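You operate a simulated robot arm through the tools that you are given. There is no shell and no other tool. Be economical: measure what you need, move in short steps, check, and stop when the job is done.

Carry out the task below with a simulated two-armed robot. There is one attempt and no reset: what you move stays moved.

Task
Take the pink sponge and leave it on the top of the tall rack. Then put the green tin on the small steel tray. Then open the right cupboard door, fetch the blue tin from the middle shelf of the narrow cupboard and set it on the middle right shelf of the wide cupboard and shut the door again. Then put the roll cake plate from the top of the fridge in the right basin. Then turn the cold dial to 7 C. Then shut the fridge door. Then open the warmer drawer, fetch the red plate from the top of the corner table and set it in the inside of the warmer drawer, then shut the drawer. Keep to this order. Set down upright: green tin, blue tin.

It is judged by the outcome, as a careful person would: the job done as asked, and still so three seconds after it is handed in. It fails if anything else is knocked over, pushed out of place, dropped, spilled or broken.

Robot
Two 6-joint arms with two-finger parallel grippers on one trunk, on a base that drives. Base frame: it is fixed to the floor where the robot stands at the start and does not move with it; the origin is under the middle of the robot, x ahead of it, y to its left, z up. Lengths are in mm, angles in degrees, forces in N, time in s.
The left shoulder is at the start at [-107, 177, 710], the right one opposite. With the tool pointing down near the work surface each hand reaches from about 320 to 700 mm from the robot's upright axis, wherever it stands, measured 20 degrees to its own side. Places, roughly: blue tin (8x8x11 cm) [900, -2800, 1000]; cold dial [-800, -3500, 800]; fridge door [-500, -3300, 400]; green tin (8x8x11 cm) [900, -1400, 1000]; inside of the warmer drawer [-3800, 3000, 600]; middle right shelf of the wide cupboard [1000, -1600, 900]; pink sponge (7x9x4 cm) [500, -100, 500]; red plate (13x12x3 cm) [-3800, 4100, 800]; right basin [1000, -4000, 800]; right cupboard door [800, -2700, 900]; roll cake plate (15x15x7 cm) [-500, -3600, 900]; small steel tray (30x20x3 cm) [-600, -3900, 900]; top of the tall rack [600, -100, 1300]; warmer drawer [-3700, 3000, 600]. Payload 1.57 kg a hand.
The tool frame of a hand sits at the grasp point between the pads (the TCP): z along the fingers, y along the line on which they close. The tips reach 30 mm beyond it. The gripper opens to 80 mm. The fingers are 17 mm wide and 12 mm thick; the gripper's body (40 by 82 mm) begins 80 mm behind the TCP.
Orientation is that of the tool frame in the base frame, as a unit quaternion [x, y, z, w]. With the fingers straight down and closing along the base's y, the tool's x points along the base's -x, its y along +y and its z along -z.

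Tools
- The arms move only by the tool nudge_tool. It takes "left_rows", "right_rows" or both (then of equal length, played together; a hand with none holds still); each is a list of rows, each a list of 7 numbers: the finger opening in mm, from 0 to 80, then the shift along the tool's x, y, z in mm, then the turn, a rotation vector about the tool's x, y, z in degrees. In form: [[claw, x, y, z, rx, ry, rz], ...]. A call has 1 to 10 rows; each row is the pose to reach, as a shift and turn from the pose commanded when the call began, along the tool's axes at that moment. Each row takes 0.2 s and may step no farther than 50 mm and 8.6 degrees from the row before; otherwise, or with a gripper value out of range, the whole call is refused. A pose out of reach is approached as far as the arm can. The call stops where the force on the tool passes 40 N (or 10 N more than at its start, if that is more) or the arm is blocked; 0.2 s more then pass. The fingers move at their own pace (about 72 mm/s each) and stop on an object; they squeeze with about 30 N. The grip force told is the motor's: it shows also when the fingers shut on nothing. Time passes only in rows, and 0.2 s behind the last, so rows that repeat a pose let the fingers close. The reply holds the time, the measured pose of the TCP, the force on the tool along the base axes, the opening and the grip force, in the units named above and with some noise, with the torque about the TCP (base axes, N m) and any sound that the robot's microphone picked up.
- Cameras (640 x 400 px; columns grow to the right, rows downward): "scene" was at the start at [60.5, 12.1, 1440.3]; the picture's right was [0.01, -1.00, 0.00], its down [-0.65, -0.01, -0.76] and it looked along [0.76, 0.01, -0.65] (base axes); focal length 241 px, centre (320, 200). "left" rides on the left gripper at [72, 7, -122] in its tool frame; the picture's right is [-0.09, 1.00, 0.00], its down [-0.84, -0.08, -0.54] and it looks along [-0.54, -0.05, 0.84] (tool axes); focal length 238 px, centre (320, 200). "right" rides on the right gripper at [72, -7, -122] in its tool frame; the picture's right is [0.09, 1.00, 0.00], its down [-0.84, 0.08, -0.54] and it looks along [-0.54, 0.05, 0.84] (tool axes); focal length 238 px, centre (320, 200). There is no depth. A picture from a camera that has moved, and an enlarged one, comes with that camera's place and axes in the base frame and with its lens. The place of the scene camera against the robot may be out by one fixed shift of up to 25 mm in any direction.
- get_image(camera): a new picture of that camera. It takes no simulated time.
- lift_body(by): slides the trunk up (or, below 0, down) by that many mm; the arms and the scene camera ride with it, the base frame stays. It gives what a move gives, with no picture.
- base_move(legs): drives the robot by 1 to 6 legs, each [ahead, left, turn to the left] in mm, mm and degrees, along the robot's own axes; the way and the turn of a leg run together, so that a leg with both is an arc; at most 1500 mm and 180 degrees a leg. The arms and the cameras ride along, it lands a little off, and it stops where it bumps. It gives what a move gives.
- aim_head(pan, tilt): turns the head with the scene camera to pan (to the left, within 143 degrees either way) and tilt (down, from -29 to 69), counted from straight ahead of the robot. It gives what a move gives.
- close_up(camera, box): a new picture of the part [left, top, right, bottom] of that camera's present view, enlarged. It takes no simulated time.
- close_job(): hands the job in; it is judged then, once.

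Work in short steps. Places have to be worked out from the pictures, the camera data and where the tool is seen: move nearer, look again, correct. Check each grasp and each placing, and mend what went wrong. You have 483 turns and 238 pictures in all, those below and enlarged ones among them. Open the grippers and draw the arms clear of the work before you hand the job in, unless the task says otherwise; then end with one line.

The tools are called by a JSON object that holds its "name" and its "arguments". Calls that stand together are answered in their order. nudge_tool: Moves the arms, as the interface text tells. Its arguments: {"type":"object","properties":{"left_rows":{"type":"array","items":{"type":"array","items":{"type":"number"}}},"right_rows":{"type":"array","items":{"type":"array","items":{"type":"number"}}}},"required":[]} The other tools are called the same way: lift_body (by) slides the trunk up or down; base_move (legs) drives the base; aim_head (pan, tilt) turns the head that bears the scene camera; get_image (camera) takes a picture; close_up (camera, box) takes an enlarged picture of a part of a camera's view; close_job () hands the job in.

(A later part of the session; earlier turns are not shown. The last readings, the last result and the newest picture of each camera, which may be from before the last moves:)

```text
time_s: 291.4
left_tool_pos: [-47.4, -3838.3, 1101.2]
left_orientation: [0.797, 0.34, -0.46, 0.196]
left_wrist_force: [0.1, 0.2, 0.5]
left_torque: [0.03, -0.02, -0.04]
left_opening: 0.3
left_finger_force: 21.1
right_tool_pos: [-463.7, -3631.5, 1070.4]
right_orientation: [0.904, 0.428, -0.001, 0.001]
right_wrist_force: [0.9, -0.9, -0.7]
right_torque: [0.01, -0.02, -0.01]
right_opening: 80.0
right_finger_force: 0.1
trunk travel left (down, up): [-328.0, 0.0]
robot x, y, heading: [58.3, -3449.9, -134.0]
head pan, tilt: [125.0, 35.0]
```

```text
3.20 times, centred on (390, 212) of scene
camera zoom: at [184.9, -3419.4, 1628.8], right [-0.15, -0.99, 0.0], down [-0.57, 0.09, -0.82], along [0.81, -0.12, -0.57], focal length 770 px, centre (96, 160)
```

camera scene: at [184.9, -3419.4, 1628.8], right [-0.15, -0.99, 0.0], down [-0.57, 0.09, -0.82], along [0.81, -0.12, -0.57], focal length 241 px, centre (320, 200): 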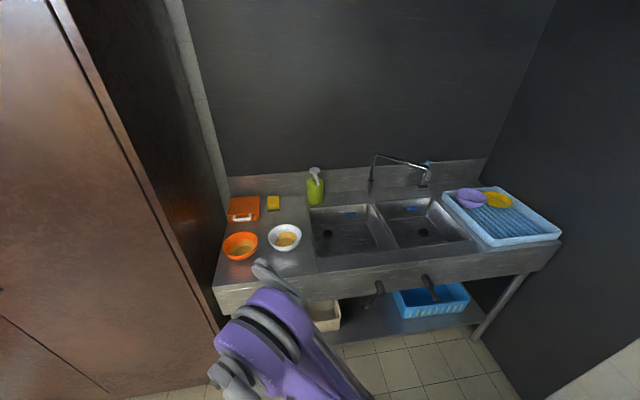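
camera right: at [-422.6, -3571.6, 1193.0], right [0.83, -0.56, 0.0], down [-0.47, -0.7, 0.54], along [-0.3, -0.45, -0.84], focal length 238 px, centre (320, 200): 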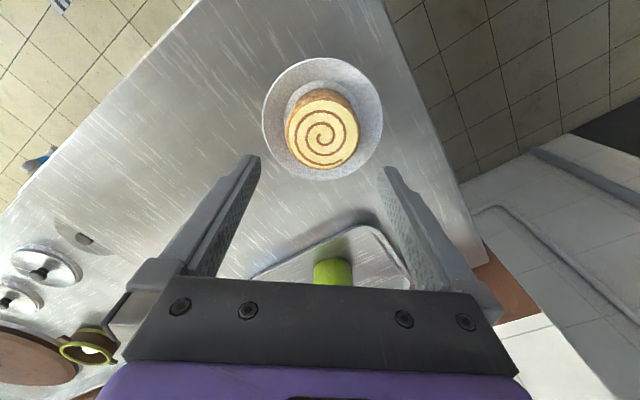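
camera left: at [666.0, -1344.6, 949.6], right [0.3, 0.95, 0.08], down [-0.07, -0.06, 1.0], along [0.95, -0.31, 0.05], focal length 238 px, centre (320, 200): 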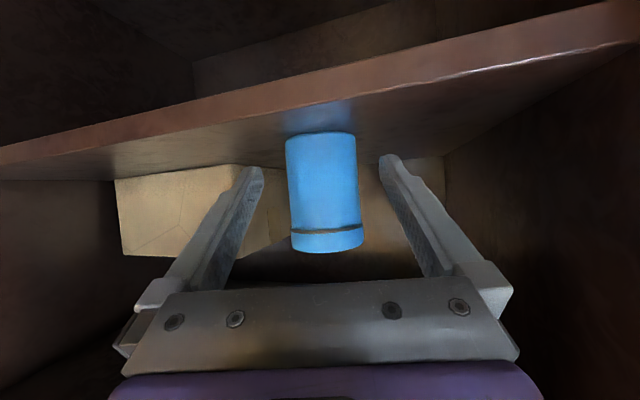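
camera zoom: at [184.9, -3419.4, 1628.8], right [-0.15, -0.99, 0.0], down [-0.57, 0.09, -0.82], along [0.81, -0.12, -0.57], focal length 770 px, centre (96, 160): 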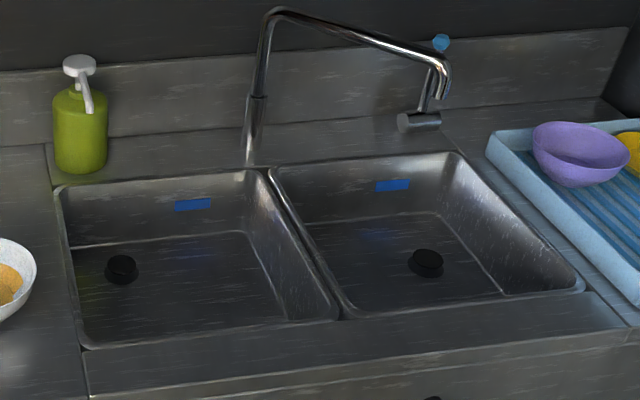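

Right basin: x 870–1216, y −3876…−4228, rim z≈850, floor ≈730. Plan: pinch the plate's rim wall from the robot side with fingers stacked vertically at ≈37° pitch. Set that hand orientation in free space.

{"name": "nudge_tool", "arguments": {"right_rows": [[80, 22, 0, -4, 0, -7.6, 0], [80, 43, 0, -8, 0, -15.1, 0], [80, 64, 0, -12, 0, -22.7, 0], [80, 86, 0, -17, 0, -30.3, 0], [80, 107, 0, -21, 0, -37.9, 0], [80, 128, 0, -25, 0, -45.4, 0], [80, 150, 0, -30, 0, -53, 0]]}}

{"name": "nudge_tool", "arguments": {"right_rows": [[80, 0, 0, 0, 0, 0, 8.5], [80, 0, 0, 0, 0, 0, 17], [80, 0, 0, 0, 0, 0, 25.5], [80, 0, 0, 0, 0, 0, 34], [80, 0, 0, 0, 0, 0, 42.5], [60, 0, 0, 0, 0, 0, 51], [40, 0, 0, 0, 0, 0, 59.5], [40, 0, 0, 0, 0, 0, 68], [40, 0, 0, 0, 0, 0, 76.5], [40, 0, 0, 0, 0, 0, 85]]}}

{"name": "aim_head", "arguments": {"pan": 0, "tilt": 40}}

{"name": "get_image", "arguments": {"camera": "scene"}}

{"name": "get_image", "arguments": {"camera": "right"}}

```text
time_s: 293.0
left_tool_pos: [-46.2, -3838.7, 1101.3]
left_orientation: [0.796, 0.34, -0.46, 0.196]
left_wrist_force: [-0.2, 0.2, -0.6]
left_torque: [0.0, 0.01, -0.01]
left_opening: 0.0
left_finger_force: 21.8
right_tool_pos: [-366.9, -3513.4, 1101.3]
right_orientation: [0.809, 0.382, -0.404, 0.191]
right_wrist_force: [-0.9, 0.5, -0.6]
right_torque: [-0.03, 0.01, -0.02]
right_opening: 80.0
right_finger_force: 0.0
trunk travel left (down, up): [-328.0, 0.0]
robot x, y, heading: [59.3, -3448.4, -133.7]
head pan, tilt: [125.0, 35.0]
```

```text
time_s: 295.2
left_tool_pos: [-47.8, -3838.6, 1100.0]
left_orientation: [0.796, 0.341, -0.459, 0.197]
left_wrist_force: [0.0, 0.4, 0.4]
left_torque: [-0.03, 0.0, -0.01]
left_opening: 0.3
left_finger_force: 21.4
right_tool_pos: [-367.6, -3514.6, 1100.0]
right_orientation: [0.855, -0.265, -0.166, 0.415]
right_wrist_force: [0.2, 0.0, 0.2]
right_torque: [0.06, 0.03, 0.01]
right_opening: 40.0
right_finger_force: 0.1
trunk travel left (down, up): [-328.0, 0.0]
robot x, y, heading: [56.8, -3448.9, -133.6]
head pan, tilt: [125.0, 35.0]
```

```text
time_s: 297.3
left_tool_pos: [-47.7, -3839.0, 1100.9]
left_orientation: [0.796, 0.34, -0.46, 0.196]
left_wrist_force: [0.2, -0.1, 0.5]
left_torque: [0.01, 0.02, 0.03]
left_opening: 0.0
left_finger_force: 21.3
right_tool_pos: [-367.9, -3516.2, 1100.8]
right_orientation: [0.855, -0.264, -0.167, 0.415]
right_wrist_force: [0.4, 0.2, -0.2]
right_torque: [-0.02, 0.01, 0.01]
right_opening: 39.8
right_finger_force: 0.1
trunk travel left (down, up): [-328.0, 0.0]
robot x, y, heading: [62.3, -3449.8, -133.9]
head pan, tilt: [0.0, 40.0]
```

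```text
123 pictures are left
camera scene: at [39.2, -3467.7, 1621.3], right [-0.72, 0.69, 0.0], down [0.44, 0.47, -0.77], along [-0.53, -0.55, -0.64], focal length 241 px, centre (320, 200)
```

scene: 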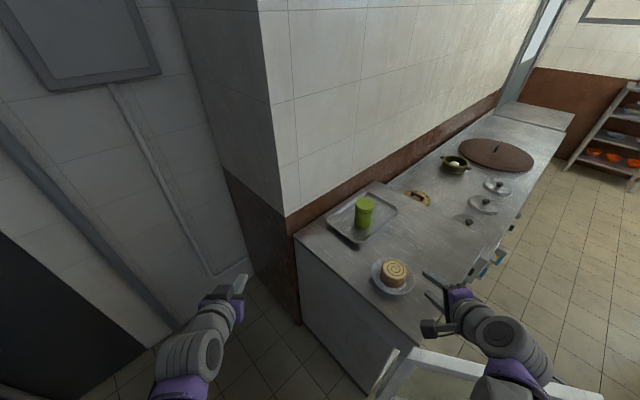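

```text
122 pictures are left
camera right: at [-247.9, -3478.1, 1164.0], right [-0.24, -0.57, 0.79], down [-0.42, 0.79, 0.44], along [-0.87, -0.23, -0.43], focal length 238 px, centre (320, 200)
```

right: 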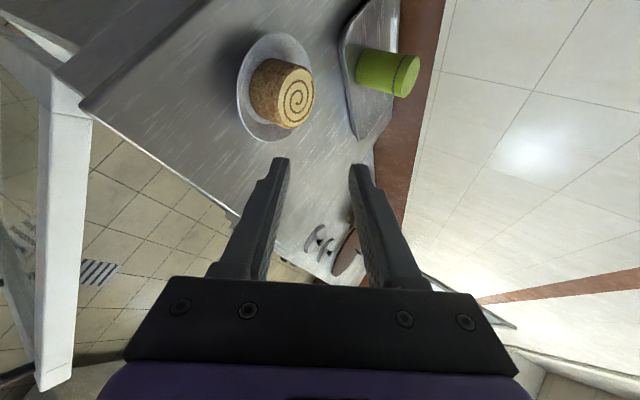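

Lifting needs a deeper pinch than the table allows, so I'll first slide the plate partly over the fridge's left edge (straddling the cake top with the open fingers), then grip it from there. Return the hand to tool-down.

{"name": "nudge_tool", "arguments": {"right_rows": [[40, 0, 0, 0, 0, 0, -8.5], [80, 0, 0, 0, 0, 0, -17], [80, 0, 0, 0, 0, 0, -25.5], [80, 0, 0, 0, 0, 0, -34], [80, 0, 0, 0, 0, 0, -42.5], [80, 0, 0, 0, 0, 0, -51], [80, 0, 0, 0, 0, 0, -59.5], [80, 0, 0, 0, 0, 0, -68], [80, 0, 0, 0, 0, 0, -76.5], [80, 0, 0, 0, 0, 0, -85]]}}

{"name": "nudge_tool", "arguments": {"right_rows": [[80, -4, 0, 20, 0, 7.6, 0], [80, -8, 0, 40, 0, 15.1, 0], [80, -12, 0, 60, 0, 22.7, 0], [80, -16, 0, 80, 0, 30.3, 0], [80, -20, 0, 100, 0, 37.9, 0], [80, -24, 0, 120, 0, 45.4, 0], [80, -28, 0, 140, 0, 53, 0]]}}

{"name": "get_image", "arguments": {"camera": "right"}}

```text
time_s: 299.5
left_tool_pos: [-46.9, -3839.1, 1101.2]
left_orientation: [0.796, 0.341, -0.46, 0.196]
left_wrist_force: [0.2, -0.1, -0.3]
left_torque: [0.01, 0.01, -0.01]
left_opening: 0.0
left_finger_force: 21.1
right_tool_pos: [-367.9, -3516.0, 1100.8]
right_orientation: [0.808, 0.384, -0.404, 0.193]
right_wrist_force: [-0.1, -0.2, 0.0]
right_torque: [-0.01, -0.05, 0.0]
right_opening: 79.7
right_finger_force: 0.0
trunk travel left (down, up): [-328.0, 0.0]
robot x, y, heading: [58.6, -3446.6, -133.5]
head pan, tilt: [0.0, 40.0]
```

```text
time_s: 301.1
left_tool_pos: [-48.7, -3840.1, 1101.4]
left_orientation: [0.797, 0.34, -0.46, 0.196]
left_wrist_force: [0.2, -0.6, -0.4]
left_torque: [0.0, 0.0, -0.02]
left_opening: 0.1
left_finger_force: 21.3
right_tool_pos: [-452.0, -3616.4, 1040.4]
right_orientation: [0.904, 0.428, 0.002, 0.0]
right_wrist_force: [1.2, 0.3, -0.3]
right_torque: [-0.02, -0.02, -0.01]
right_opening: 80.2
right_finger_force: 0.1
trunk travel left (down, up): [-328.0, 0.0]
robot x, y, heading: [58.8, -3446.7, -133.7]
head pan, tilt: [0.0, 40.0]
```

```text
121 pictures are left
camera right: at [-412.4, -3555.8, 1162.2], right [0.83, -0.56, 0.0], down [-0.47, -0.7, 0.54], along [-0.3, -0.45, -0.84], focal length 238 px, centre (320, 200)
```

right: 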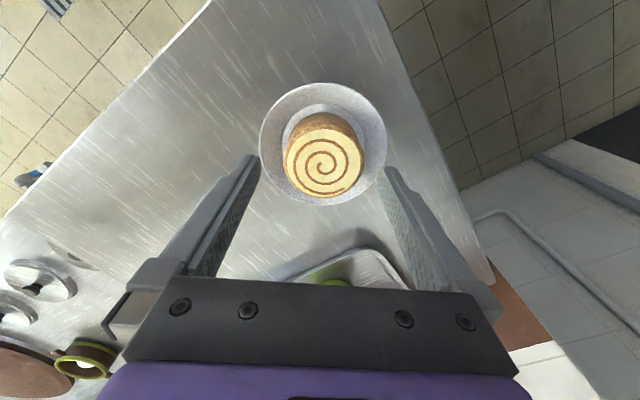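

Use closed fingers as a pusher on the cake's far side: position at (−508,−3600), lower tips to ≈908.

{"name": "nudge_tool", "arguments": {"right_rows": [[40, -12, -27, 0, 0, 0, 0], [0, -23, -53.5, 0, 0, 0, 0], [0, -23, -53.5, 40, 0, 0, 0], [0, -23, -53.5, 80, 0, 0, 0], [0, -23, -53.5, 100, 0, 0, 0]]}}

{"name": "get_image", "arguments": {"camera": "right"}}

{"name": "close_up", "arguments": {"camera": "scene", "box": [340, 180, 500, 310]}}

```text
time_s: 302.3
left_tool_pos: [-47.4, -3838.3, 1100.6]
left_orientation: [0.796, 0.34, -0.46, 0.196]
left_wrist_force: [-0.3, -1.2, -0.8]
left_torque: [-0.05, -0.01, 0.0]
left_opening: 0.1
left_finger_force: 21.4
right_tool_pos: [-505.4, -3600.7, 937.9]
right_orientation: [0.903, 0.429, 0.0, 0.001]
right_wrist_force: [-1.9, 0.8, 3.9]
right_torque: [0.05, 0.05, -0.02]
right_opening: 0.0
right_finger_force: 21.4
trunk travel left (down, up): [-328.0, 0.0]
robot x, y, heading: [58.8, -3448.0, -133.6]
head pan, tilt: [0.0, 40.0]
```

```text
120 pictures are left
camera right: at [-465.7, -3539.4, 1060.9], right [0.83, -0.56, 0.0], down [-0.47, -0.7, 0.54], along [-0.3, -0.45, -0.84], focal length 238 px, centre (320, 200)
```

right: 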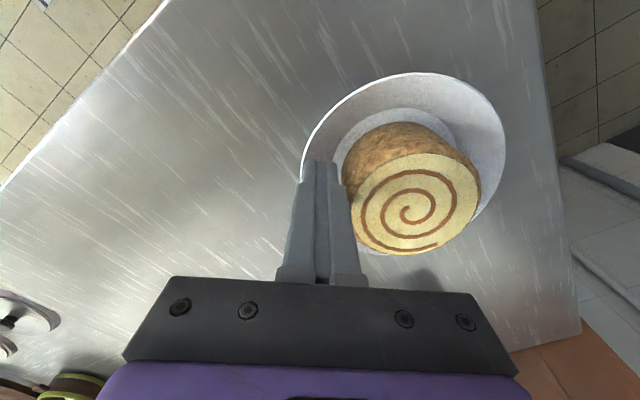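

```text
3.08 times, centred on (420, 245) of scene
camera zoom: at [39.3, -3467.4, 1621.4], right [-0.72, 0.69, 0.0], down [0.44, 0.46, -0.77], along [-0.53, -0.55, -0.64], focal length 740 px, centre (12, 62)
```

zoom: 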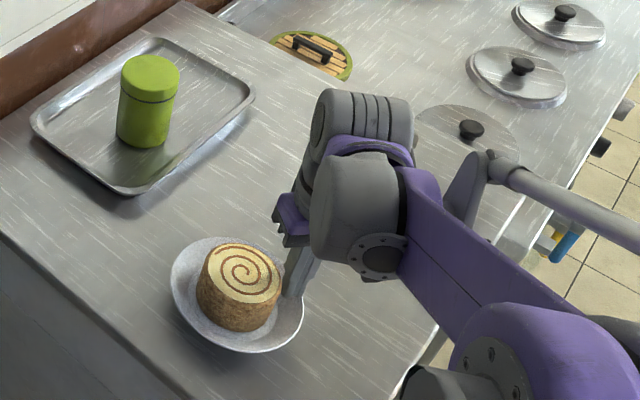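

Push the plate ~118 mm along the tool's +y (toward the left edge), slowly.

{"name": "nudge_tool", "arguments": {"right_rows": [[0, 0, 8, -1, 0, 0, 0], [0, 0, 19, -1, 0, 0, 0], [0, 0, 30, -1, 0, 0, 0], [0, 0, 41, -1, 0, 0, 0], [0, 0, 52, -1, 0, 0, 0], [0, 0, 63, -1, 0, 0, 0], [0, 0, 74, -1, 0, 0, 0], [0, 0, 84, -1, 0, 0, 0]]}}

{"name": "get_image", "arguments": {"camera": "right"}}

{"name": "close_up", "arguments": {"camera": "scene", "box": [290, 180, 490, 340]}}

```text
time_s: 304.1
left_tool_pos: [-47.5, -3838.5, 1101.8]
left_orientation: [0.796, 0.341, -0.459, 0.197]
left_wrist_force: [0.4, -0.5, -0.4]
left_torque: [0.01, 0.0, -0.01]
left_opening: 0.0
left_finger_force: 22.0
right_tool_pos: [-438.6, -3652.2, 940.1]
right_orientation: [0.904, 0.428, -0.001, 0.001]
right_wrist_force: [0.2, 0.3, 0.6]
right_torque: [-0.01, -0.02, 0.0]
right_opening: 0.0
right_finger_force: 21.4
trunk travel left (down, up): [-328.0, 0.0]
robot x, y, heading: [60.6, -3449.2, -133.6]
head pan, tilt: [0.0, 40.0]
```

```text
118 pictures are left
camera right: at [-400.5, -3592.1, 1062.4], right [0.83, -0.56, 0.0], down [-0.47, -0.7, 0.54], along [-0.3, -0.45, -0.84], focal length 238 px, centre (320, 200)
```

right: 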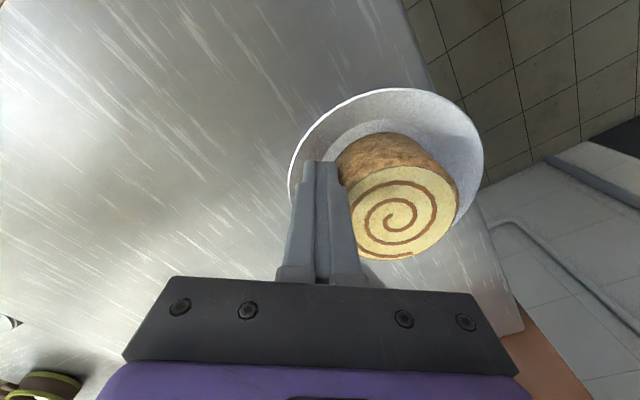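

```text
2.50 times, centred on (390, 260) of scene
camera zoom: at [39.4, -3467.7, 1621.3], right [-0.72, 0.69, 0.0], down [0.44, 0.47, -0.77], along [-0.53, -0.55, -0.64], focal length 602 px, centre (145, 50)
```

zoom: 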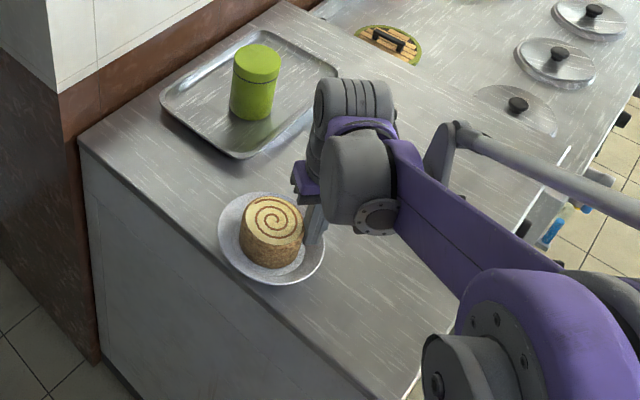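

Plate centre ≈(−410,−3688); push 46 mm more so it overhangs the left edge ~40 mm.

{"name": "nudge_tool", "arguments": {"right_rows": [[0, 0, 10, 0, 0, 0, 0], [0, 0, 20, 0, 0, 0, 0], [0, 0, 29, 0, 0, 0, 0], [0, 0, 38, 0, 0, 0, 0], [0, 0, 46, 0, 0, 0, 0], [0, 0, 40, 0, 0, 0, 0]]}}

{"name": "get_image", "arguments": {"camera": "right"}}

{"name": "close_up", "arguments": {"camera": "scene", "box": [290, 180, 490, 340]}}

```text
time_s: 305.5
left_tool_pos: [-48.8, -3838.3, 1101.5]
left_orientation: [0.796, 0.34, -0.461, 0.196]
left_wrist_force: [0.3, 0.0, 0.1]
left_torque: [0.0, -0.03, -0.02]
left_opening: 0.2
left_finger_force: 21.4
right_tool_pos: [-409.2, -3678.5, 938.9]
right_orientation: [0.904, 0.428, 0.0, 0.002]
right_wrist_force: [0.8, -0.3, -0.8]
right_torque: [0.02, 0.0, -0.01]
right_opening: 0.0
right_finger_force: 21.5
trunk travel left (down, up): [-328.0, 0.0]
robot x, y, heading: [57.3, -3450.2, -133.6]
head pan, tilt: [0.0, 40.0]
```

```text
116 pictures are left
camera right: at [-370.4, -3617.7, 1061.9], right [0.83, -0.56, 0.0], down [-0.47, -0.7, 0.54], along [-0.3, -0.45, -0.84], focal length 238 px, centre (320, 200)
```

right: 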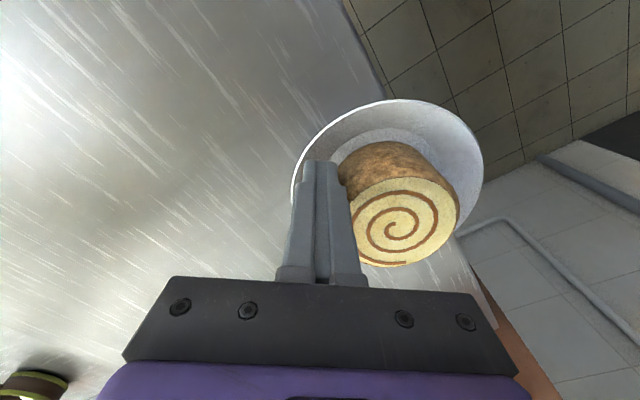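

```text
2.50 times, centred on (390, 260) of scene
camera zoom: at [39.1, -3467.5, 1621.3], right [-0.72, 0.69, 0.0], down [0.44, 0.47, -0.77], along [-0.53, -0.55, -0.64], focal length 602 px, centre (145, 50)
```

zoom: 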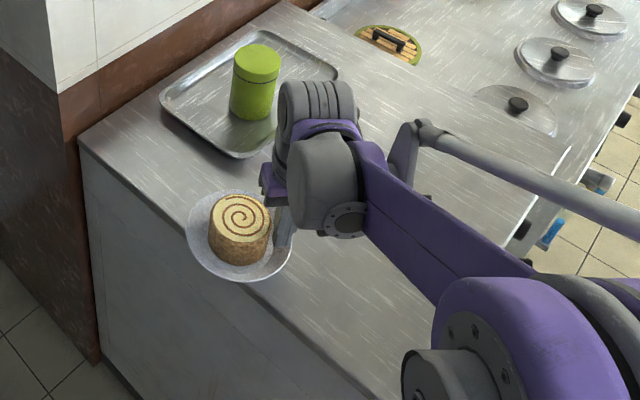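

Push 12 mm further, then lift the hand away.

{"name": "nudge_tool", "arguments": {"right_rows": [[0, 0, 8, 0, 0, 0, 0], [0, 0, 18, 0, 0, 0, 0], [0, 0, 10, 0, 0, 0, 0], [0, 0, 0, -30, 0, 0, 0], [0, -10, 0, -75, 0, 0, 0], [0, -10, 0, -120, 0, 0, 0]]}}

{"name": "get_image", "arguments": {"camera": "right"}}

```text
time_s: 306.9
left_tool_pos: [-45.9, -3838.9, 1101.1]
left_orientation: [0.796, 0.342, -0.459, 0.197]
left_wrist_force: [0.6, -0.4, 0.3]
left_torque: [0.01, -0.01, -0.01]
left_opening: 0.0
left_finger_force: 21.0
right_tool_pos: [-417.2, -3685.4, 1059.7]
right_orientation: [0.904, 0.429, 0.0, 0.001]
right_wrist_force: [-1.0, 0.0, -0.1]
right_torque: [0.01, 0.02, 0.0]
right_opening: 0.0
right_finger_force: 20.8
trunk travel left (down, up): [-328.0, 0.0]
robot x, y, heading: [58.5, -3447.8, -133.8]
head pan, tilt: [0.0, 40.0]
```

```text
114 pictures are left
camera right: at [-377.4, -3624.1, 1182.4], right [0.83, -0.56, 0.0], down [-0.47, -0.7, 0.54], along [-0.3, -0.45, -0.84], focal length 238 px, centre (320, 200)
```

right: 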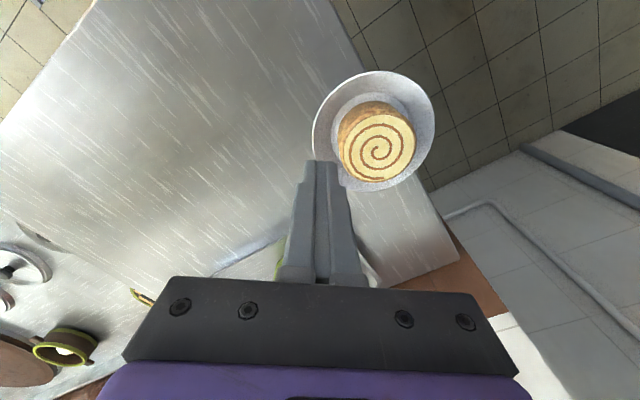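

Plate centre ≈(−371,−3730), overhanging the edge (x≈−347) by ≈50 mm and stable. Move the robot around to face it nearly along −x.

{"name": "base_move", "arguments": {"legs": [[134, 341, 0], [0, 0, -31]]}}

{"name": "get_image", "arguments": {"camera": "scene"}}

```text
time_s: 312.0
left_tool_pos: [-79.2, -4063.6, 1100.7]
left_orientation: [0.859, 0.114, -0.494, 0.066]
left_wrist_force: [0.7, 0.7, -0.1]
left_torque: [-0.04, 0.02, 0.03]
left_opening: 0.1
left_finger_force: 21.1
right_tool_pos: [-315.8, -3740.7, 1059.7]
right_orientation: [0.985, 0.17, 0.0, 0.001]
right_wrist_force: [-0.5, -0.1, 0.0]
right_torque: [-0.01, 0.01, 0.04]
right_opening: 0.1
right_finger_force: 21.4
trunk travel left (down, up): [-328.0, 0.0]
robot x, y, heading: [213.0, -3781.8, -164.7]
head pan, tilt: [0.0, 40.0]
```

```text
113 pictures are left
camera scene: at [182.4, -3784.0, 1621.3], right [-0.26, 0.96, 0.0], down [0.62, 0.17, -0.77], along [-0.74, -0.2, -0.64], focal length 241 px, centre (320, 200)
```

scene: 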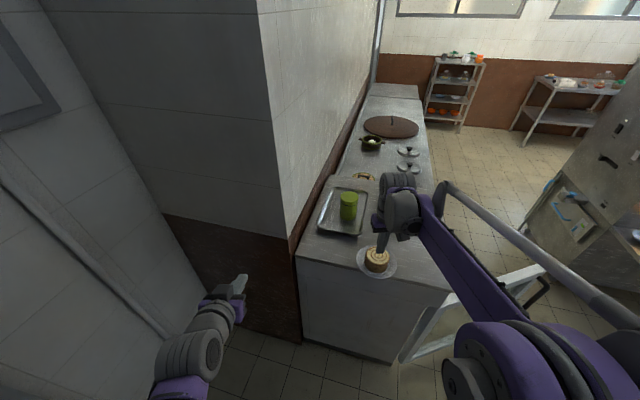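

Back the hand off and set the 37° pitch and 90° roll again.

{"name": "nudge_tool", "arguments": {"right_rows": [[0, 25, 0, 0, 0, -7.6, 0], [0, 50, 0, 0, 0, -15.1, 0], [0, 75, 0, 0, 0, -22.7, 0], [20, 100, 0, 0, 0, -30.3, 0], [40, 125, 0, 0, 0, -37.9, 0], [40, 150, 0, 0, 0, -45.4, 0], [40, 175, 0, 0, 0, -53, 0]]}}

{"name": "nudge_tool", "arguments": {"right_rows": [[40, 0, 0, 0, 0, 0, 8.5], [40, 0, 0, 0, 0, 0, 17], [40, 0, 0, 0, 0, 0, 25.5], [40, 0, 0, 0, 0, 0, 34], [40, 0, 0, 0, 0, 0, 42.5], [40, 0, 0, 0, 0, 0, 51], [40, 0, 0, 0, 0, 0, 59.5], [40, 0, 0, 0, 0, 0, 68], [40, 0, 0, 0, 0, 0, 76.5], [40, 0, 0, 0, 0, 0, 85]]}}

{"name": "nudge_tool", "arguments": {"right_rows": [[40, 0, 0, 0, 0, 0, 5]]}}

{"name": "get_image", "arguments": {"camera": "scene"}}

{"name": "get_image", "arguments": {"camera": "right"}}

```text
time_s: 313.6
left_tool_pos: [-77.4, -4062.6, 1102.1]
left_orientation: [0.858, 0.114, -0.497, 0.066]
left_wrist_force: [0.3, 0.0, -0.8]
left_torque: [-0.01, 0.02, -0.01]
left_opening: 0.1
left_finger_force: 21.8
right_tool_pos: [-148.0, -3680.8, 1057.9]
right_orientation: [0.881, 0.152, -0.441, 0.077]
right_wrist_force: [0.4, -0.9, -0.7]
right_torque: [0.02, 0.02, -0.02]
right_opening: 40.1
right_finger_force: 0.2
trunk travel left (down, up): [-328.0, 0.0]
robot x, y, heading: [212.2, -3784.7, -164.9]
head pan, tilt: [0.0, 40.0]
```

```text
time_s: 315.8
left_tool_pos: [-78.4, -4062.6, 1101.3]
left_orientation: [0.858, 0.114, -0.496, 0.066]
left_wrist_force: [0.8, -0.3, -0.1]
left_torque: [-0.02, 0.01, 0.01]
left_opening: 0.0
left_finger_force: 21.2
right_tool_pos: [-150.9, -3682.3, 1059.6]
right_orientation: [0.752, -0.485, -0.271, 0.355]
right_wrist_force: [-0.2, 0.6, 0.4]
right_torque: [-0.01, -0.01, 0.05]
right_opening: 40.0
right_finger_force: 0.1
trunk travel left (down, up): [-328.0, 0.0]
robot x, y, heading: [210.5, -3786.5, -164.8]
head pan, tilt: [0.0, 40.0]
```

```text
time_s: 316.2
left_tool_pos: [-78.5, -4062.8, 1101.5]
left_orientation: [0.858, 0.115, -0.496, 0.066]
left_wrist_force: [-0.2, -0.5, -0.5]
left_torque: [0.01, -0.02, 0.01]
left_opening: 0.0
left_finger_force: 21.0
right_tool_pos: [-150.5, -3682.5, 1058.8]
right_orientation: [0.731, -0.516, -0.256, 0.366]
right_wrist_force: [0.2, -0.3, -1.0]
right_torque: [0.01, 0.02, 0.04]
right_opening: 39.9
right_finger_force: 0.1
trunk travel left (down, up): [-328.0, 0.0]
robot x, y, heading: [214.6, -3785.2, -164.9]
head pan, tilt: [0.0, 40.0]
```

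```text
112 pictures are left
camera scene: at [182.4, -3784.0, 1621.3], right [-0.26, 0.96, 0.0], down [0.62, 0.17, -0.77], along [-0.74, -0.2, -0.64], focal length 241 px, centre (320, 200)
```

scene: 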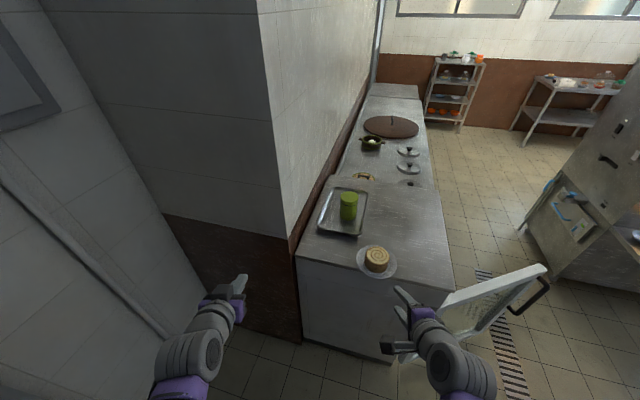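

```text
111 pictures are left
camera right: at [-32.6, -3714.6, 1127.8], right [-0.53, -0.28, 0.8], down [0.08, 0.92, 0.38], along [-0.84, 0.27, -0.47], focal length 238 px, centre (320, 200)
```

right: 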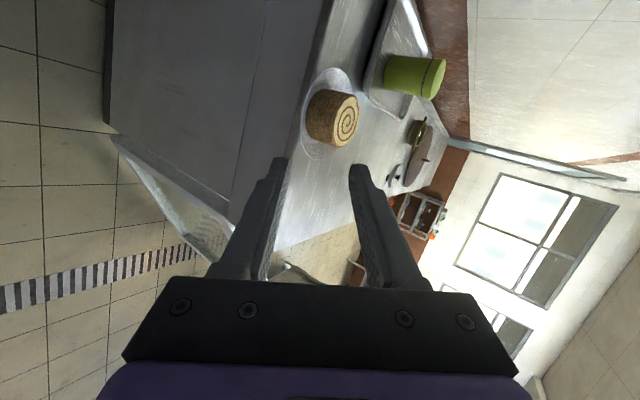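

Enlarge the scene around the plate to refine its centre and the edge.

{"name": "close_up", "arguments": {"camera": "scene", "box": [330, 220, 430, 290]}}

```text
5.71 times, centred on (380, 255) of scene
camera zoom: at [182.4, -3784.0, 1621.3], right [-0.26, 0.96, 0.0], down [0.62, 0.17, -0.77], along [-0.74, -0.2, -0.64], focal length 1375 px, centre (-23, -114)
```

zoom: 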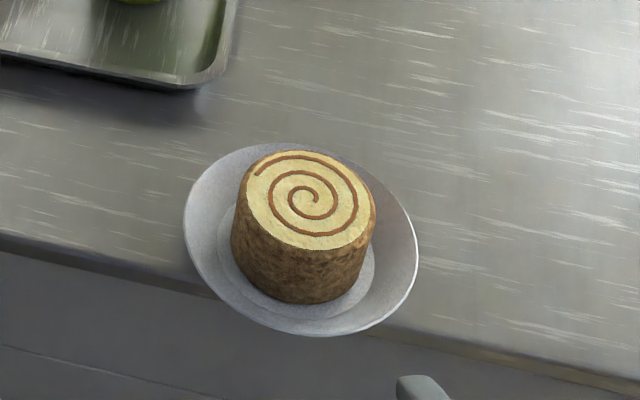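

Plate centre ≈(−372,−3725). Move the hand to a pre-grasp 120 mm out along the finger axis.

{"name": "nudge_tool", "arguments": {"right_rows": [[24, -11, -15, 32, 0, 0, 0], [24, -23, -30, 65, 0, 0, 0], [24, -34, -44, 97, 0, 0, 0], [24, -34, -44, 97, 0, 0, 0]]}}

{"name": "get_image", "arguments": {"camera": "right"}}

{"name": "close_up", "arguments": {"camera": "scene", "box": [330, 220, 470, 330]}}

```text
time_s: 317.2
left_tool_pos: [-77.5, -4062.8, 1102.3]
left_orientation: [0.859, 0.114, -0.495, 0.065]
left_wrist_force: [0.3, 0.1, 0.3]
left_torque: [-0.01, -0.03, -0.02]
left_opening: 0.3
left_finger_force: 21.0
right_tool_pos: [-211.0, -3666.7, 965.3]
right_orientation: [0.731, -0.516, -0.256, 0.366]
right_wrist_force: [0.4, -0.7, -0.9]
right_torque: [0.0, 0.03, -0.02]
right_opening: 23.9
right_finger_force: 0.1
trunk travel left (down, up): [-328.0, 0.0]
robot x, y, heading: [213.8, -3782.8, -164.7]
head pan, tilt: [0.0, 40.0]
```

```text
109 pictures are left
camera right: at [-92.3, -3699.3, 1033.7], right [-0.53, -0.29, 0.8], down [0.08, 0.92, 0.39], along [-0.84, 0.27, -0.47], focal length 238 px, centre (320, 200)
```

right: 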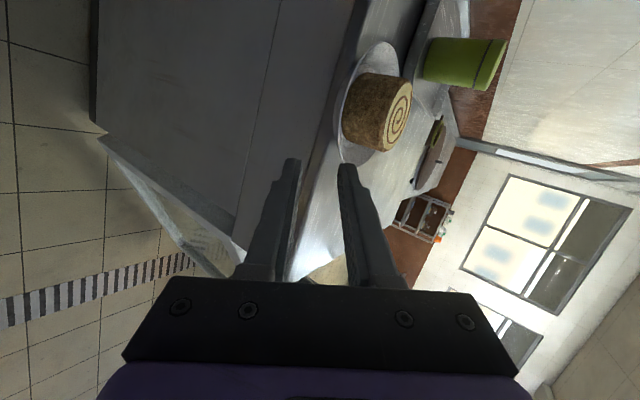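

```text
3.64 times, centred on (400, 275) of scene
camera zoom: at [183.7, -3784.2, 1621.3], right [-0.26, 0.96, 0.0], down [0.62, 0.17, -0.77], along [-0.74, -0.2, -0.64], focal length 875 px, centre (29, -73)
```

zoom: 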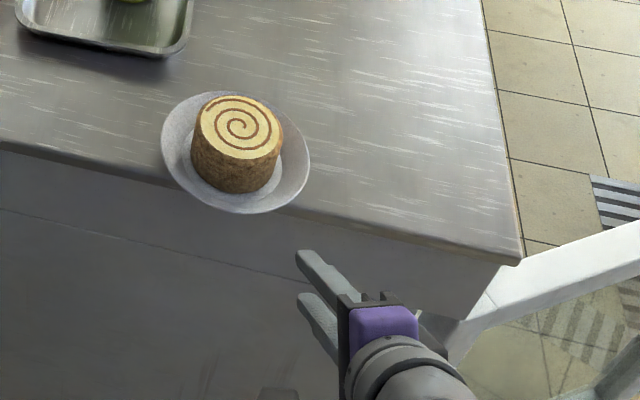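

Check the rim position precisely in the wrist view.

{"name": "close_up", "arguments": {"camera": "right", "box": [260, 20, 460, 200]}}

```text
2.22 times, centred on (360, 110) of right
camera zoom: at [-92.3, -3699.3, 1033.7], right [-0.53, -0.29, 0.8], down [0.08, 0.92, 0.39], along [-0.84, 0.27, -0.47], focal length 530 px, centre (231, 400)
```

zoom: 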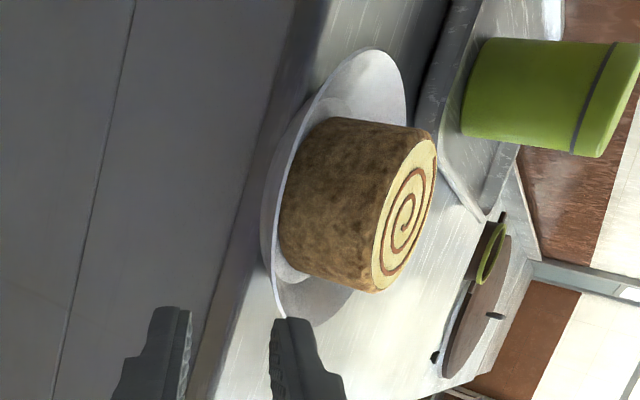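

The wrist view implies the rim is at z≈906 (fridge top ≈886). Correct the line by +11 mm in tool y and advance 75 mm, then look again.

{"name": "nudge_tool", "arguments": {"right_rows": [[24, 3.6, 11, 25, 0, 0, 0], [24, 3.6, 11, 50, 0, 0, 0], [24, 3.6, 11, 75, 0, 0, 0], [24, 3.6, 11, 75, 0, 0, 0]]}}

{"name": "close_up", "arguments": {"camera": "right", "box": [240, 40, 440, 220]}}

```text
time_s: 318.2
left_tool_pos: [-77.6, -4063.6, 1101.6]
left_orientation: [0.859, 0.115, -0.495, 0.067]
left_wrist_force: [0.3, -0.2, 0.4]
left_torque: [-0.01, -0.01, 0.02]
left_opening: 0.0
left_finger_force: 21.1
right_tool_pos: [-271.4, -3693.8, 928.8]
right_orientation: [0.731, -0.515, -0.257, 0.366]
right_wrist_force: [0.3, 0.6, 0.3]
right_torque: [0.04, 0.01, -0.01]
right_opening: 23.9
right_finger_force: 0.1
trunk travel left (down, up): [-328.0, 0.0]
robot x, y, heading: [212.4, -3784.8, -164.9]
head pan, tilt: [0.0, 40.0]
```

```text
2.22 times, centred on (340, 130) of right
camera zoom: at [-152.8, -3725.7, 997.7], right [-0.53, -0.29, 0.8], down [0.08, 0.92, 0.39], along [-0.84, 0.27, -0.47], focal length 530 px, centre (276, 356)
```

zoom: 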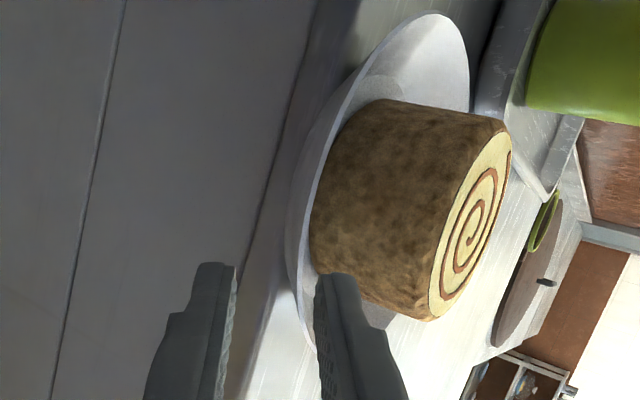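

Rim lies about 8 mm further in tool +y. Shift, advance 32 mm, then look before closing.

{"name": "nudge_tool", "arguments": {"right_rows": [[24, 0, 8, 0, 0, 0, 0], [24, 0, 8, 12, 0, 0, 0], [24, 0, 8, 23, 0, 0, 0], [24, 0, 8, 32, 0, 0, 0], [24, 0, 8, 32, 0, 0, 0]]}}

{"name": "close_up", "arguments": {"camera": "right", "box": [220, 80, 420, 260]}}

{"name": "close_up", "arguments": {"camera": "scene", "box": [330, 220, 470, 330]}}

```text
time_s: 319.4
left_tool_pos: [-78.3, -4063.8, 1101.6]
left_orientation: [0.858, 0.113, -0.496, 0.066]
left_wrist_force: [0.1, 0.0, 0.1]
left_torque: [0.01, -0.04, -0.02]
left_opening: 0.2
left_finger_force: 21.3
right_tool_pos: [-299.9, -3705.0, 916.6]
right_orientation: [0.73, -0.516, -0.257, 0.366]
right_wrist_force: [0.1, 0.4, 0.0]
right_torque: [0.04, 0.0, -0.03]
right_opening: 23.8
right_finger_force: 0.0
trunk travel left (down, up): [-328.0, 0.0]
robot x, y, heading: [210.5, -3785.9, -165.1]
head pan, tilt: [0.0, 40.0]
```

```text
2.22 times, centred on (320, 170) of right
camera zoom: at [-181.6, -3736.9, 985.5], right [-0.53, -0.29, 0.8], down [0.08, 0.92, 0.39], along [-0.84, 0.27, -0.47], focal length 530 px, centre (320, 267)
```

zoom: 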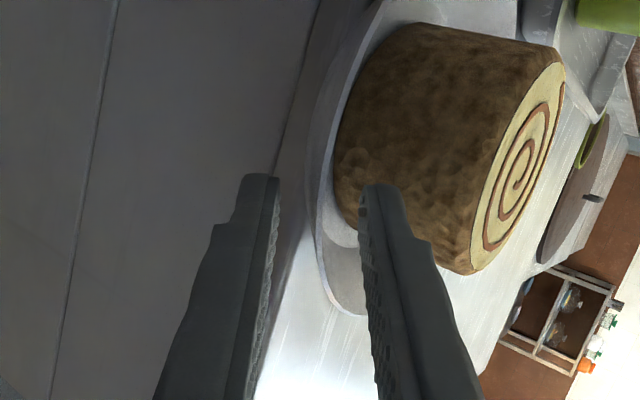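

```text
3.64 times, centred on (400, 275) of scene
camera zoom: at [182.6, -3783.9, 1621.3], right [-0.26, 0.96, 0.0], down [0.62, 0.17, -0.77], along [-0.74, -0.2, -0.64], focal length 875 px, centre (29, -73)
```

zoom: 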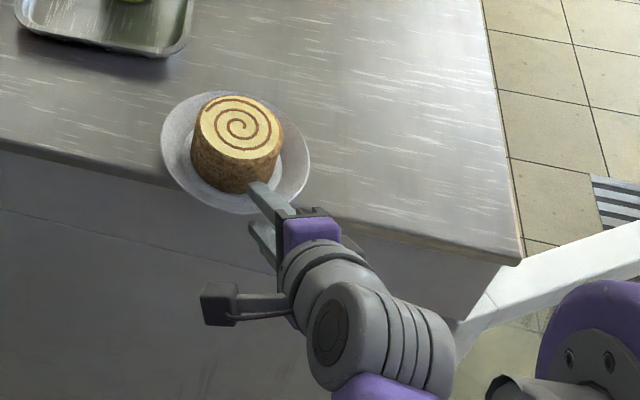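

Upper finger is inside the plate wall, lower one beneath; rim centred. Close gently.

{"name": "nudge_tool", "arguments": {"right_rows": [[14, 0, 0, 0, 0, 0, 0], [8, 0, 0, 0, 0, 0, 0], [2, 0, 0, 0, 0, 0, 0], [0, 0, 0, 0, 0, 0, 0], [0, 0, 0, 0, 0, 0, 0]]}}

{"name": "close_up", "arguments": {"camera": "right", "box": [220, 80, 420, 260]}}

```text
time_s: 320.6
left_tool_pos: [-80.1, -4062.9, 1101.5]
left_orientation: [0.859, 0.113, -0.496, 0.065]
left_wrist_force: [0.3, 0.3, 0.7]
left_torque: [-0.01, -0.01, 0.0]
left_opening: 0.0
left_finger_force: 20.5
right_tool_pos: [-300.2, -3703.5, 916.5]
right_orientation: [0.731, -0.515, -0.257, 0.365]
right_wrist_force: [-0.9, 0.4, -1.8]
right_torque: [0.04, -0.09, 0.04]
right_opening: 5.5
right_finger_force: 25.9
trunk travel left (down, up): [-328.0, 0.0]
robot x, y, heading: [212.0, -3787.2, -165.1]
head pan, tilt: [0.0, 40.0]
```

```text
2.22 times, centred on (320, 170) of right
camera zoom: at [-181.8, -3736.9, 985.5], right [-0.53, -0.29, 0.8], down [0.08, 0.92, 0.39], along [-0.84, 0.27, -0.47], focal length 530 px, centre (320, 267)
```

zoom: 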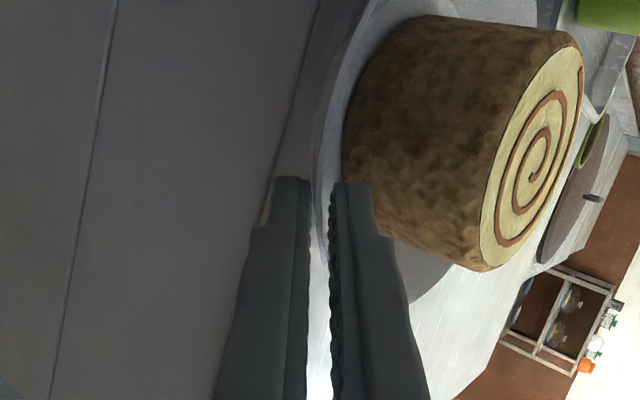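

Wall gripped (5.5 mm, 26 N). Test lift 10 mm.

{"name": "nudge_tool", "arguments": {"right_rows": [[0, 0, 2.7, -2, 0, 0, 0], [0, 0, 5.3, -4, 0, 0, 0], [0, 0, 8, -6, 0, 0, 0], [0, 0, 8, -6, 0, 0, 0], [0, 0, 8, -6, 0, 0, 0]]}}

{"name": "close_up", "arguments": {"camera": "right", "box": [220, 80, 420, 260]}}

{"name": "close_up", "arguments": {"camera": "scene", "box": [330, 220, 470, 330]}}

```text
time_s: 321.8
left_tool_pos: [-79.3, -4062.8, 1102.6]
left_orientation: [0.858, 0.115, -0.496, 0.067]
left_wrist_force: [0.1, 0.0, -0.2]
left_torque: [0.01, 0.0, -0.02]
left_opening: 0.0
left_finger_force: 21.6
right_tool_pos: [-300.9, -3703.2, 926.2]
right_orientation: [0.731, -0.516, -0.257, 0.366]
right_wrist_force: [0.1, 0.0, -1.8]
right_torque: [0.08, -0.12, 0.01]
right_opening: 5.3
right_finger_force: 25.5
trunk travel left (down, up): [-328.0, 0.0]
robot x, y, heading: [214.8, -3782.7, -164.7]
head pan, tilt: [0.0, 40.0]
```

```text
2.22 times, centred on (320, 170) of right
camera zoom: at [-182.3, -3736.6, 995.7], right [-0.53, -0.29, 0.8], down [0.08, 0.92, 0.39], along [-0.84, 0.27, -0.47], focal length 530 px, centre (320, 267)
```

zoom: 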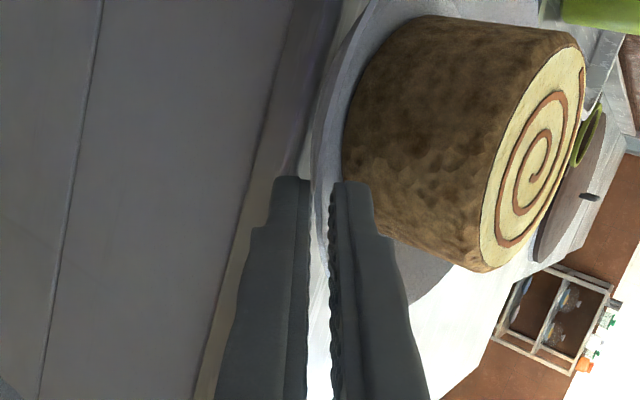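

```text
3.64 times, centred on (400, 275) of scene
camera zoom: at [182.3, -3784.0, 1621.3], right [-0.26, 0.96, 0.0], down [0.62, 0.17, -0.77], along [-0.74, -0.2, -0.64], focal length 875 px, centre (29, -73)
```

zoom: 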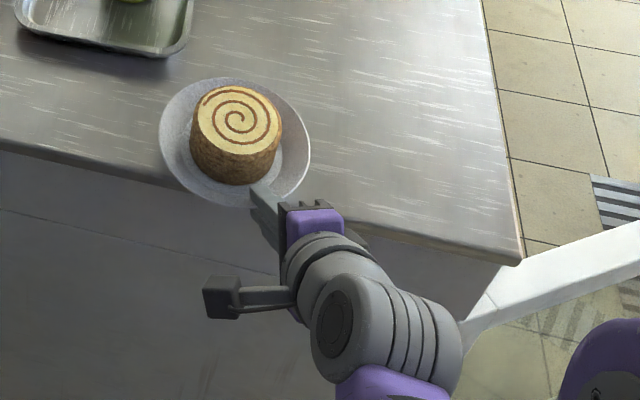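

The plate lifts level (only ≈1.8 N). Raise 120 mm more.

{"name": "nudge_tool", "arguments": {"right_rows": [[0, 0, 12, -9, 0, 0, 0], [0, 0, 28, -21, 0, 0, 0], [0, 0, 45, -34, 0, 0, 0], [0, 0, 62, -47, 0, 0, 0], [0, 0, 80, -60, 0, 0, 0], [0, 0, 96, -72, 0, 0, 0], [0, 0, 96, -72, 0, 0, 0]]}}

{"name": "get_image", "arguments": {"camera": "right"}}

{"name": "get_image", "arguments": {"camera": "scene"}}

```text
time_s: 323.4
left_tool_pos: [-79.1, -4063.4, 1102.0]
left_orientation: [0.859, 0.113, -0.496, 0.066]
left_wrist_force: [0.3, -1.2, -0.6]
left_torque: [0.0, 0.01, -0.02]
left_opening: 0.0
left_finger_force: 21.3
right_tool_pos: [-300.1, -3703.6, 1047.8]
right_orientation: [0.73, -0.516, -0.257, 0.367]
right_wrist_force: [0.8, -0.3, -1.5]
right_torque: [0.07, -0.12, 0.02]
right_opening: 5.4
right_finger_force: 25.3
trunk travel left (down, up): [-328.0, 0.0]
robot x, y, heading: [213.6, -3785.8, -164.7]
head pan, tilt: [0.0, 40.0]
```

```text
100 pictures are left
camera right: at [-182.2, -3735.9, 1116.2], right [-0.53, -0.29, 0.8], down [0.08, 0.92, 0.39], along [-0.84, 0.27, -0.47], focal length 238 px, centre (320, 200)
```

right: 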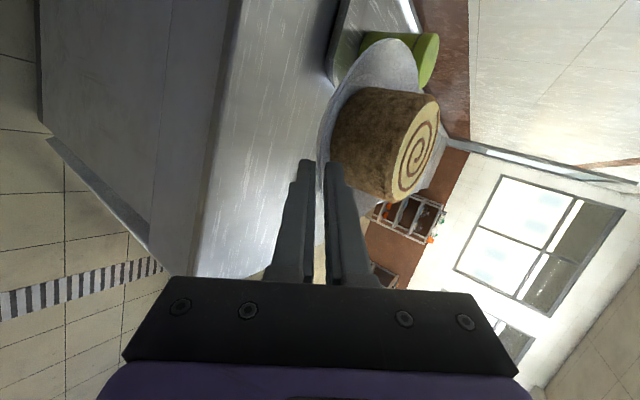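

```text
99 pictures are left
camera scene: at [182.0, -3783.9, 1621.3], right [-0.26, 0.96, 0.0], down [0.62, 0.17, -0.77], along [-0.74, -0.2, -0.64], focal length 241 px, centre (320, 200)
```

scene: 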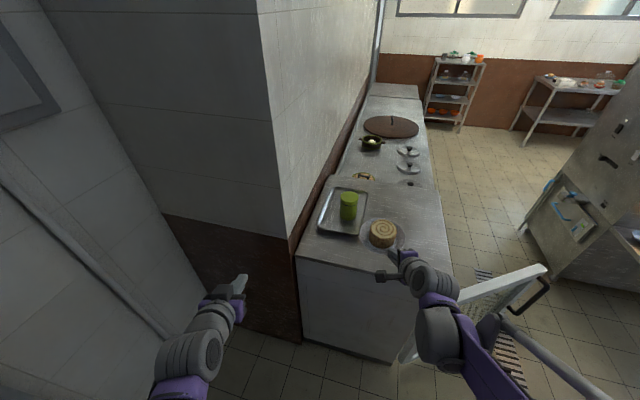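

Plate secure. Turn right (via +y) by ~195° to face the sink, in two legs.

{"name": "base_move", "arguments": {"legs": [[0, 0, -100], [0, 0, -95]]}}

{"name": "aim_head", "arguments": {"pan": -10, "tilt": 40}}

{"name": "get_image", "arguments": {"camera": "scene"}}

```text
time_s: 332.1
left_tool_pos: [570.4, -3595.8, 1102.0]
left_orientation: [0.003, 0.866, -0.002, 0.5]
left_wrist_force: [0.0, -0.3, -0.1]
left_torque: [0.0, -0.02, -0.01]
left_opening: 0.2
left_finger_force: 21.6
right_tool_pos: [688.2, -4001.4, 1047.2]
right_orientation: [0.611, 0.654, 0.327, 0.304]
right_wrist_force: [0.5, -0.4, -2.0]
right_torque: [-0.01, 0.11, -0.02]
right_opening: 4.9
right_finger_force: 25.6
trunk travel left (down, up): [-328.0, 0.0]
robot x, y, heading: [215.0, -3783.9, -0.5]
head pan, tilt: [0.0, 40.0]
```

```text
time_s: 332.8
left_tool_pos: [570.5, -3596.6, 1101.0]
left_orientation: [0.003, 0.866, -0.002, 0.5]
left_wrist_force: [0.2, 0.3, 0.1]
left_torque: [0.0, 0.0, 0.02]
left_opening: 0.0
left_finger_force: 21.6
right_tool_pos: [687.0, -4001.6, 1047.2]
right_orientation: [0.61, 0.654, 0.328, 0.305]
right_wrist_force: [-0.1, 0.4, -1.5]
right_torque: [-0.06, 0.14, -0.01]
right_opening: 4.8
right_finger_force: 25.3
trunk travel left (down, up): [-328.0, 0.0]
robot x, y, heading: [213.3, -3788.3, -0.3]
head pan, tilt: [-10.0, 40.0]
```

```text
98 pictures are left
camera scene: at [262.5, -3788.2, 1621.3], right [-0.18, -0.98, 0.0], down [-0.63, 0.12, -0.77], along [0.75, -0.14, -0.64], focal length 241 px, centre (320, 200)
```

scene: 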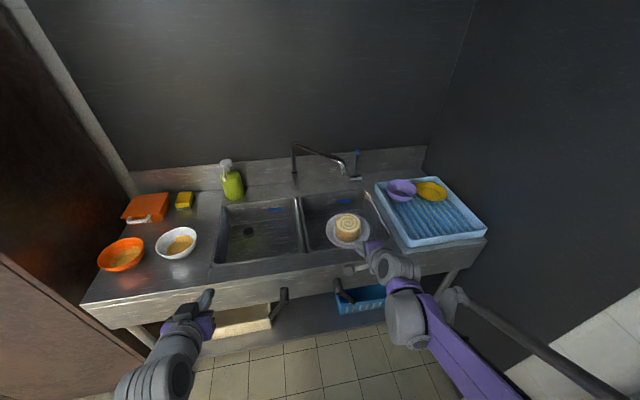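

Facing the sink. Lower the plate 145 mm here (bottom ≈872, above the rim) and yaw the hand −30° for clearance into the basin.

{"name": "nudge_tool", "arguments": {"right_rows": [[0, 0, -24, 18, 0, 0, 0], [0, 0, -48, 36, 0, 0, 0], [0, 0, -72, 54, 0, 0, 0], [0, 0, -96, 72, 0, 0, 0], [0, 0, -116, 87, 0, 0, 0]]}}

{"name": "nudge_tool", "arguments": {"right_rows": [[0, 0, 0, 0, 0, -4.8, 3.6], [0, 0, 0, 0, 0, -9.6, 7.2], [0, 0, 0, 0, 0, -14.4, 10.8], [0, 0, 0, 0, 0, -19.2, 14.4], [0, 0, 0, 0, 0, -24, 18], [0, 0, 0, 0, 0, -24, 18]]}}

{"name": "get_image", "arguments": {"camera": "scene"}}

```text
time_s: 334.0
left_tool_pos: [569.0, -3594.7, 1102.6]
left_orientation: [0.004, 0.866, -0.002, 0.501]
left_wrist_force: [-0.2, -0.4, -0.3]
left_torque: [0.02, 0.01, -0.01]
left_opening: 0.1
left_finger_force: 21.2
right_tool_pos: [683.2, -4002.2, 902.9]
right_orientation: [0.61, 0.654, 0.328, 0.305]
right_wrist_force: [-13.3, -0.3, 13.9]
right_torque: [0.12, -0.75, 0.03]
right_opening: 14.5
right_finger_force: 29.9
trunk travel left (down, up): [-328.0, 0.0]
robot x, y, heading: [215.7, -3782.8, -0.7]
head pan, tilt: [-10.0, 40.0]
```

```text
time_s: 335.4
left_tool_pos: [566.2, -3592.7, 1102.4]
left_orientation: [0.005, 0.865, -0.004, 0.501]
left_wrist_force: [-0.2, -0.6, 0.2]
left_torque: [0.0, 0.01, -0.02]
left_opening: 0.0
left_finger_force: 21.3
right_tool_pos: [682.9, -3999.2, 906.0]
right_orientation: [0.758, 0.473, 0.239, 0.381]
right_wrist_force: [-30.4, 13.6, 14.5]
right_torque: [0.18, -0.59, 1.04]
right_opening: 13.7
right_finger_force: 29.8
trunk travel left (down, up): [-328.0, 0.0]
robot x, y, heading: [214.1, -3784.6, -0.4]
head pan, tilt: [-10.0, 40.0]
```

```text
97 pictures are left
camera scene: at [256.4, -3786.0, 1621.5], right [-0.18, -0.98, 0.0], down [-0.63, 0.12, -0.77], along [0.76, -0.14, -0.64], focal length 241 px, centre (320, 200)
```

scene: 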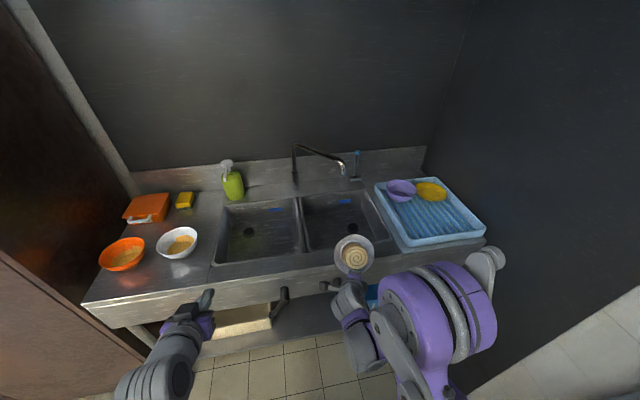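

The plate touched the counter's front edge (grip opened to 14 mm). Look closely before anything else.

{"name": "close_up", "arguments": {"camera": "scene", "box": [300, 210, 420, 310]}}

{"name": "get_image", "arguments": {"camera": "right"}}

```text
4.00 times, centred on (360, 260) of scene
camera zoom: at [256.4, -3786.0, 1621.5], right [-0.18, -0.98, 0.0], down [-0.63, 0.12, -0.77], along [0.76, -0.14, -0.64], focal length 963 px, centre (160, -40)
```

zoom: 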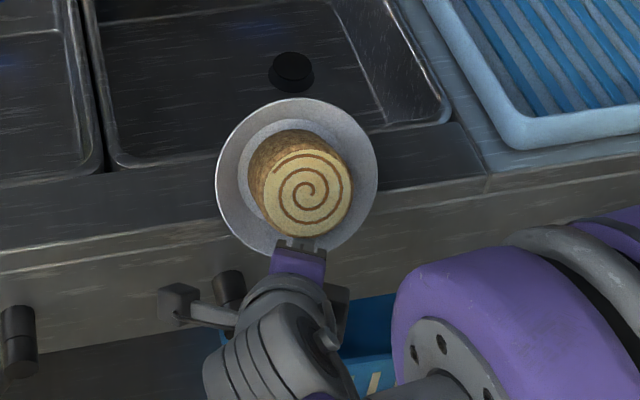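

```text
95 pictures are left
camera right: at [623.0, -3889.4, 973.3], right [0.57, -0.18, 0.8], down [-0.72, -0.58, 0.38], along [0.4, -0.79, -0.46], focal length 238 px, centre (320, 200)
```

right: 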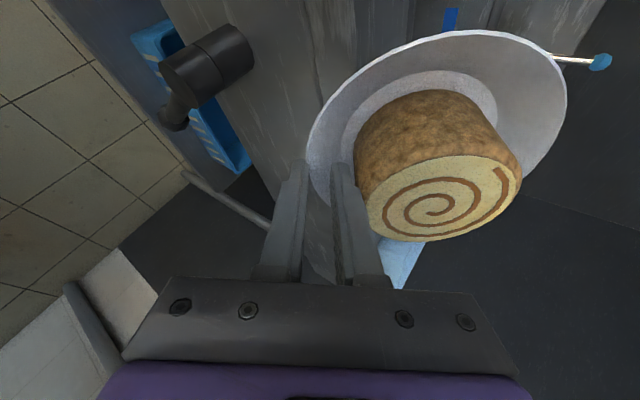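

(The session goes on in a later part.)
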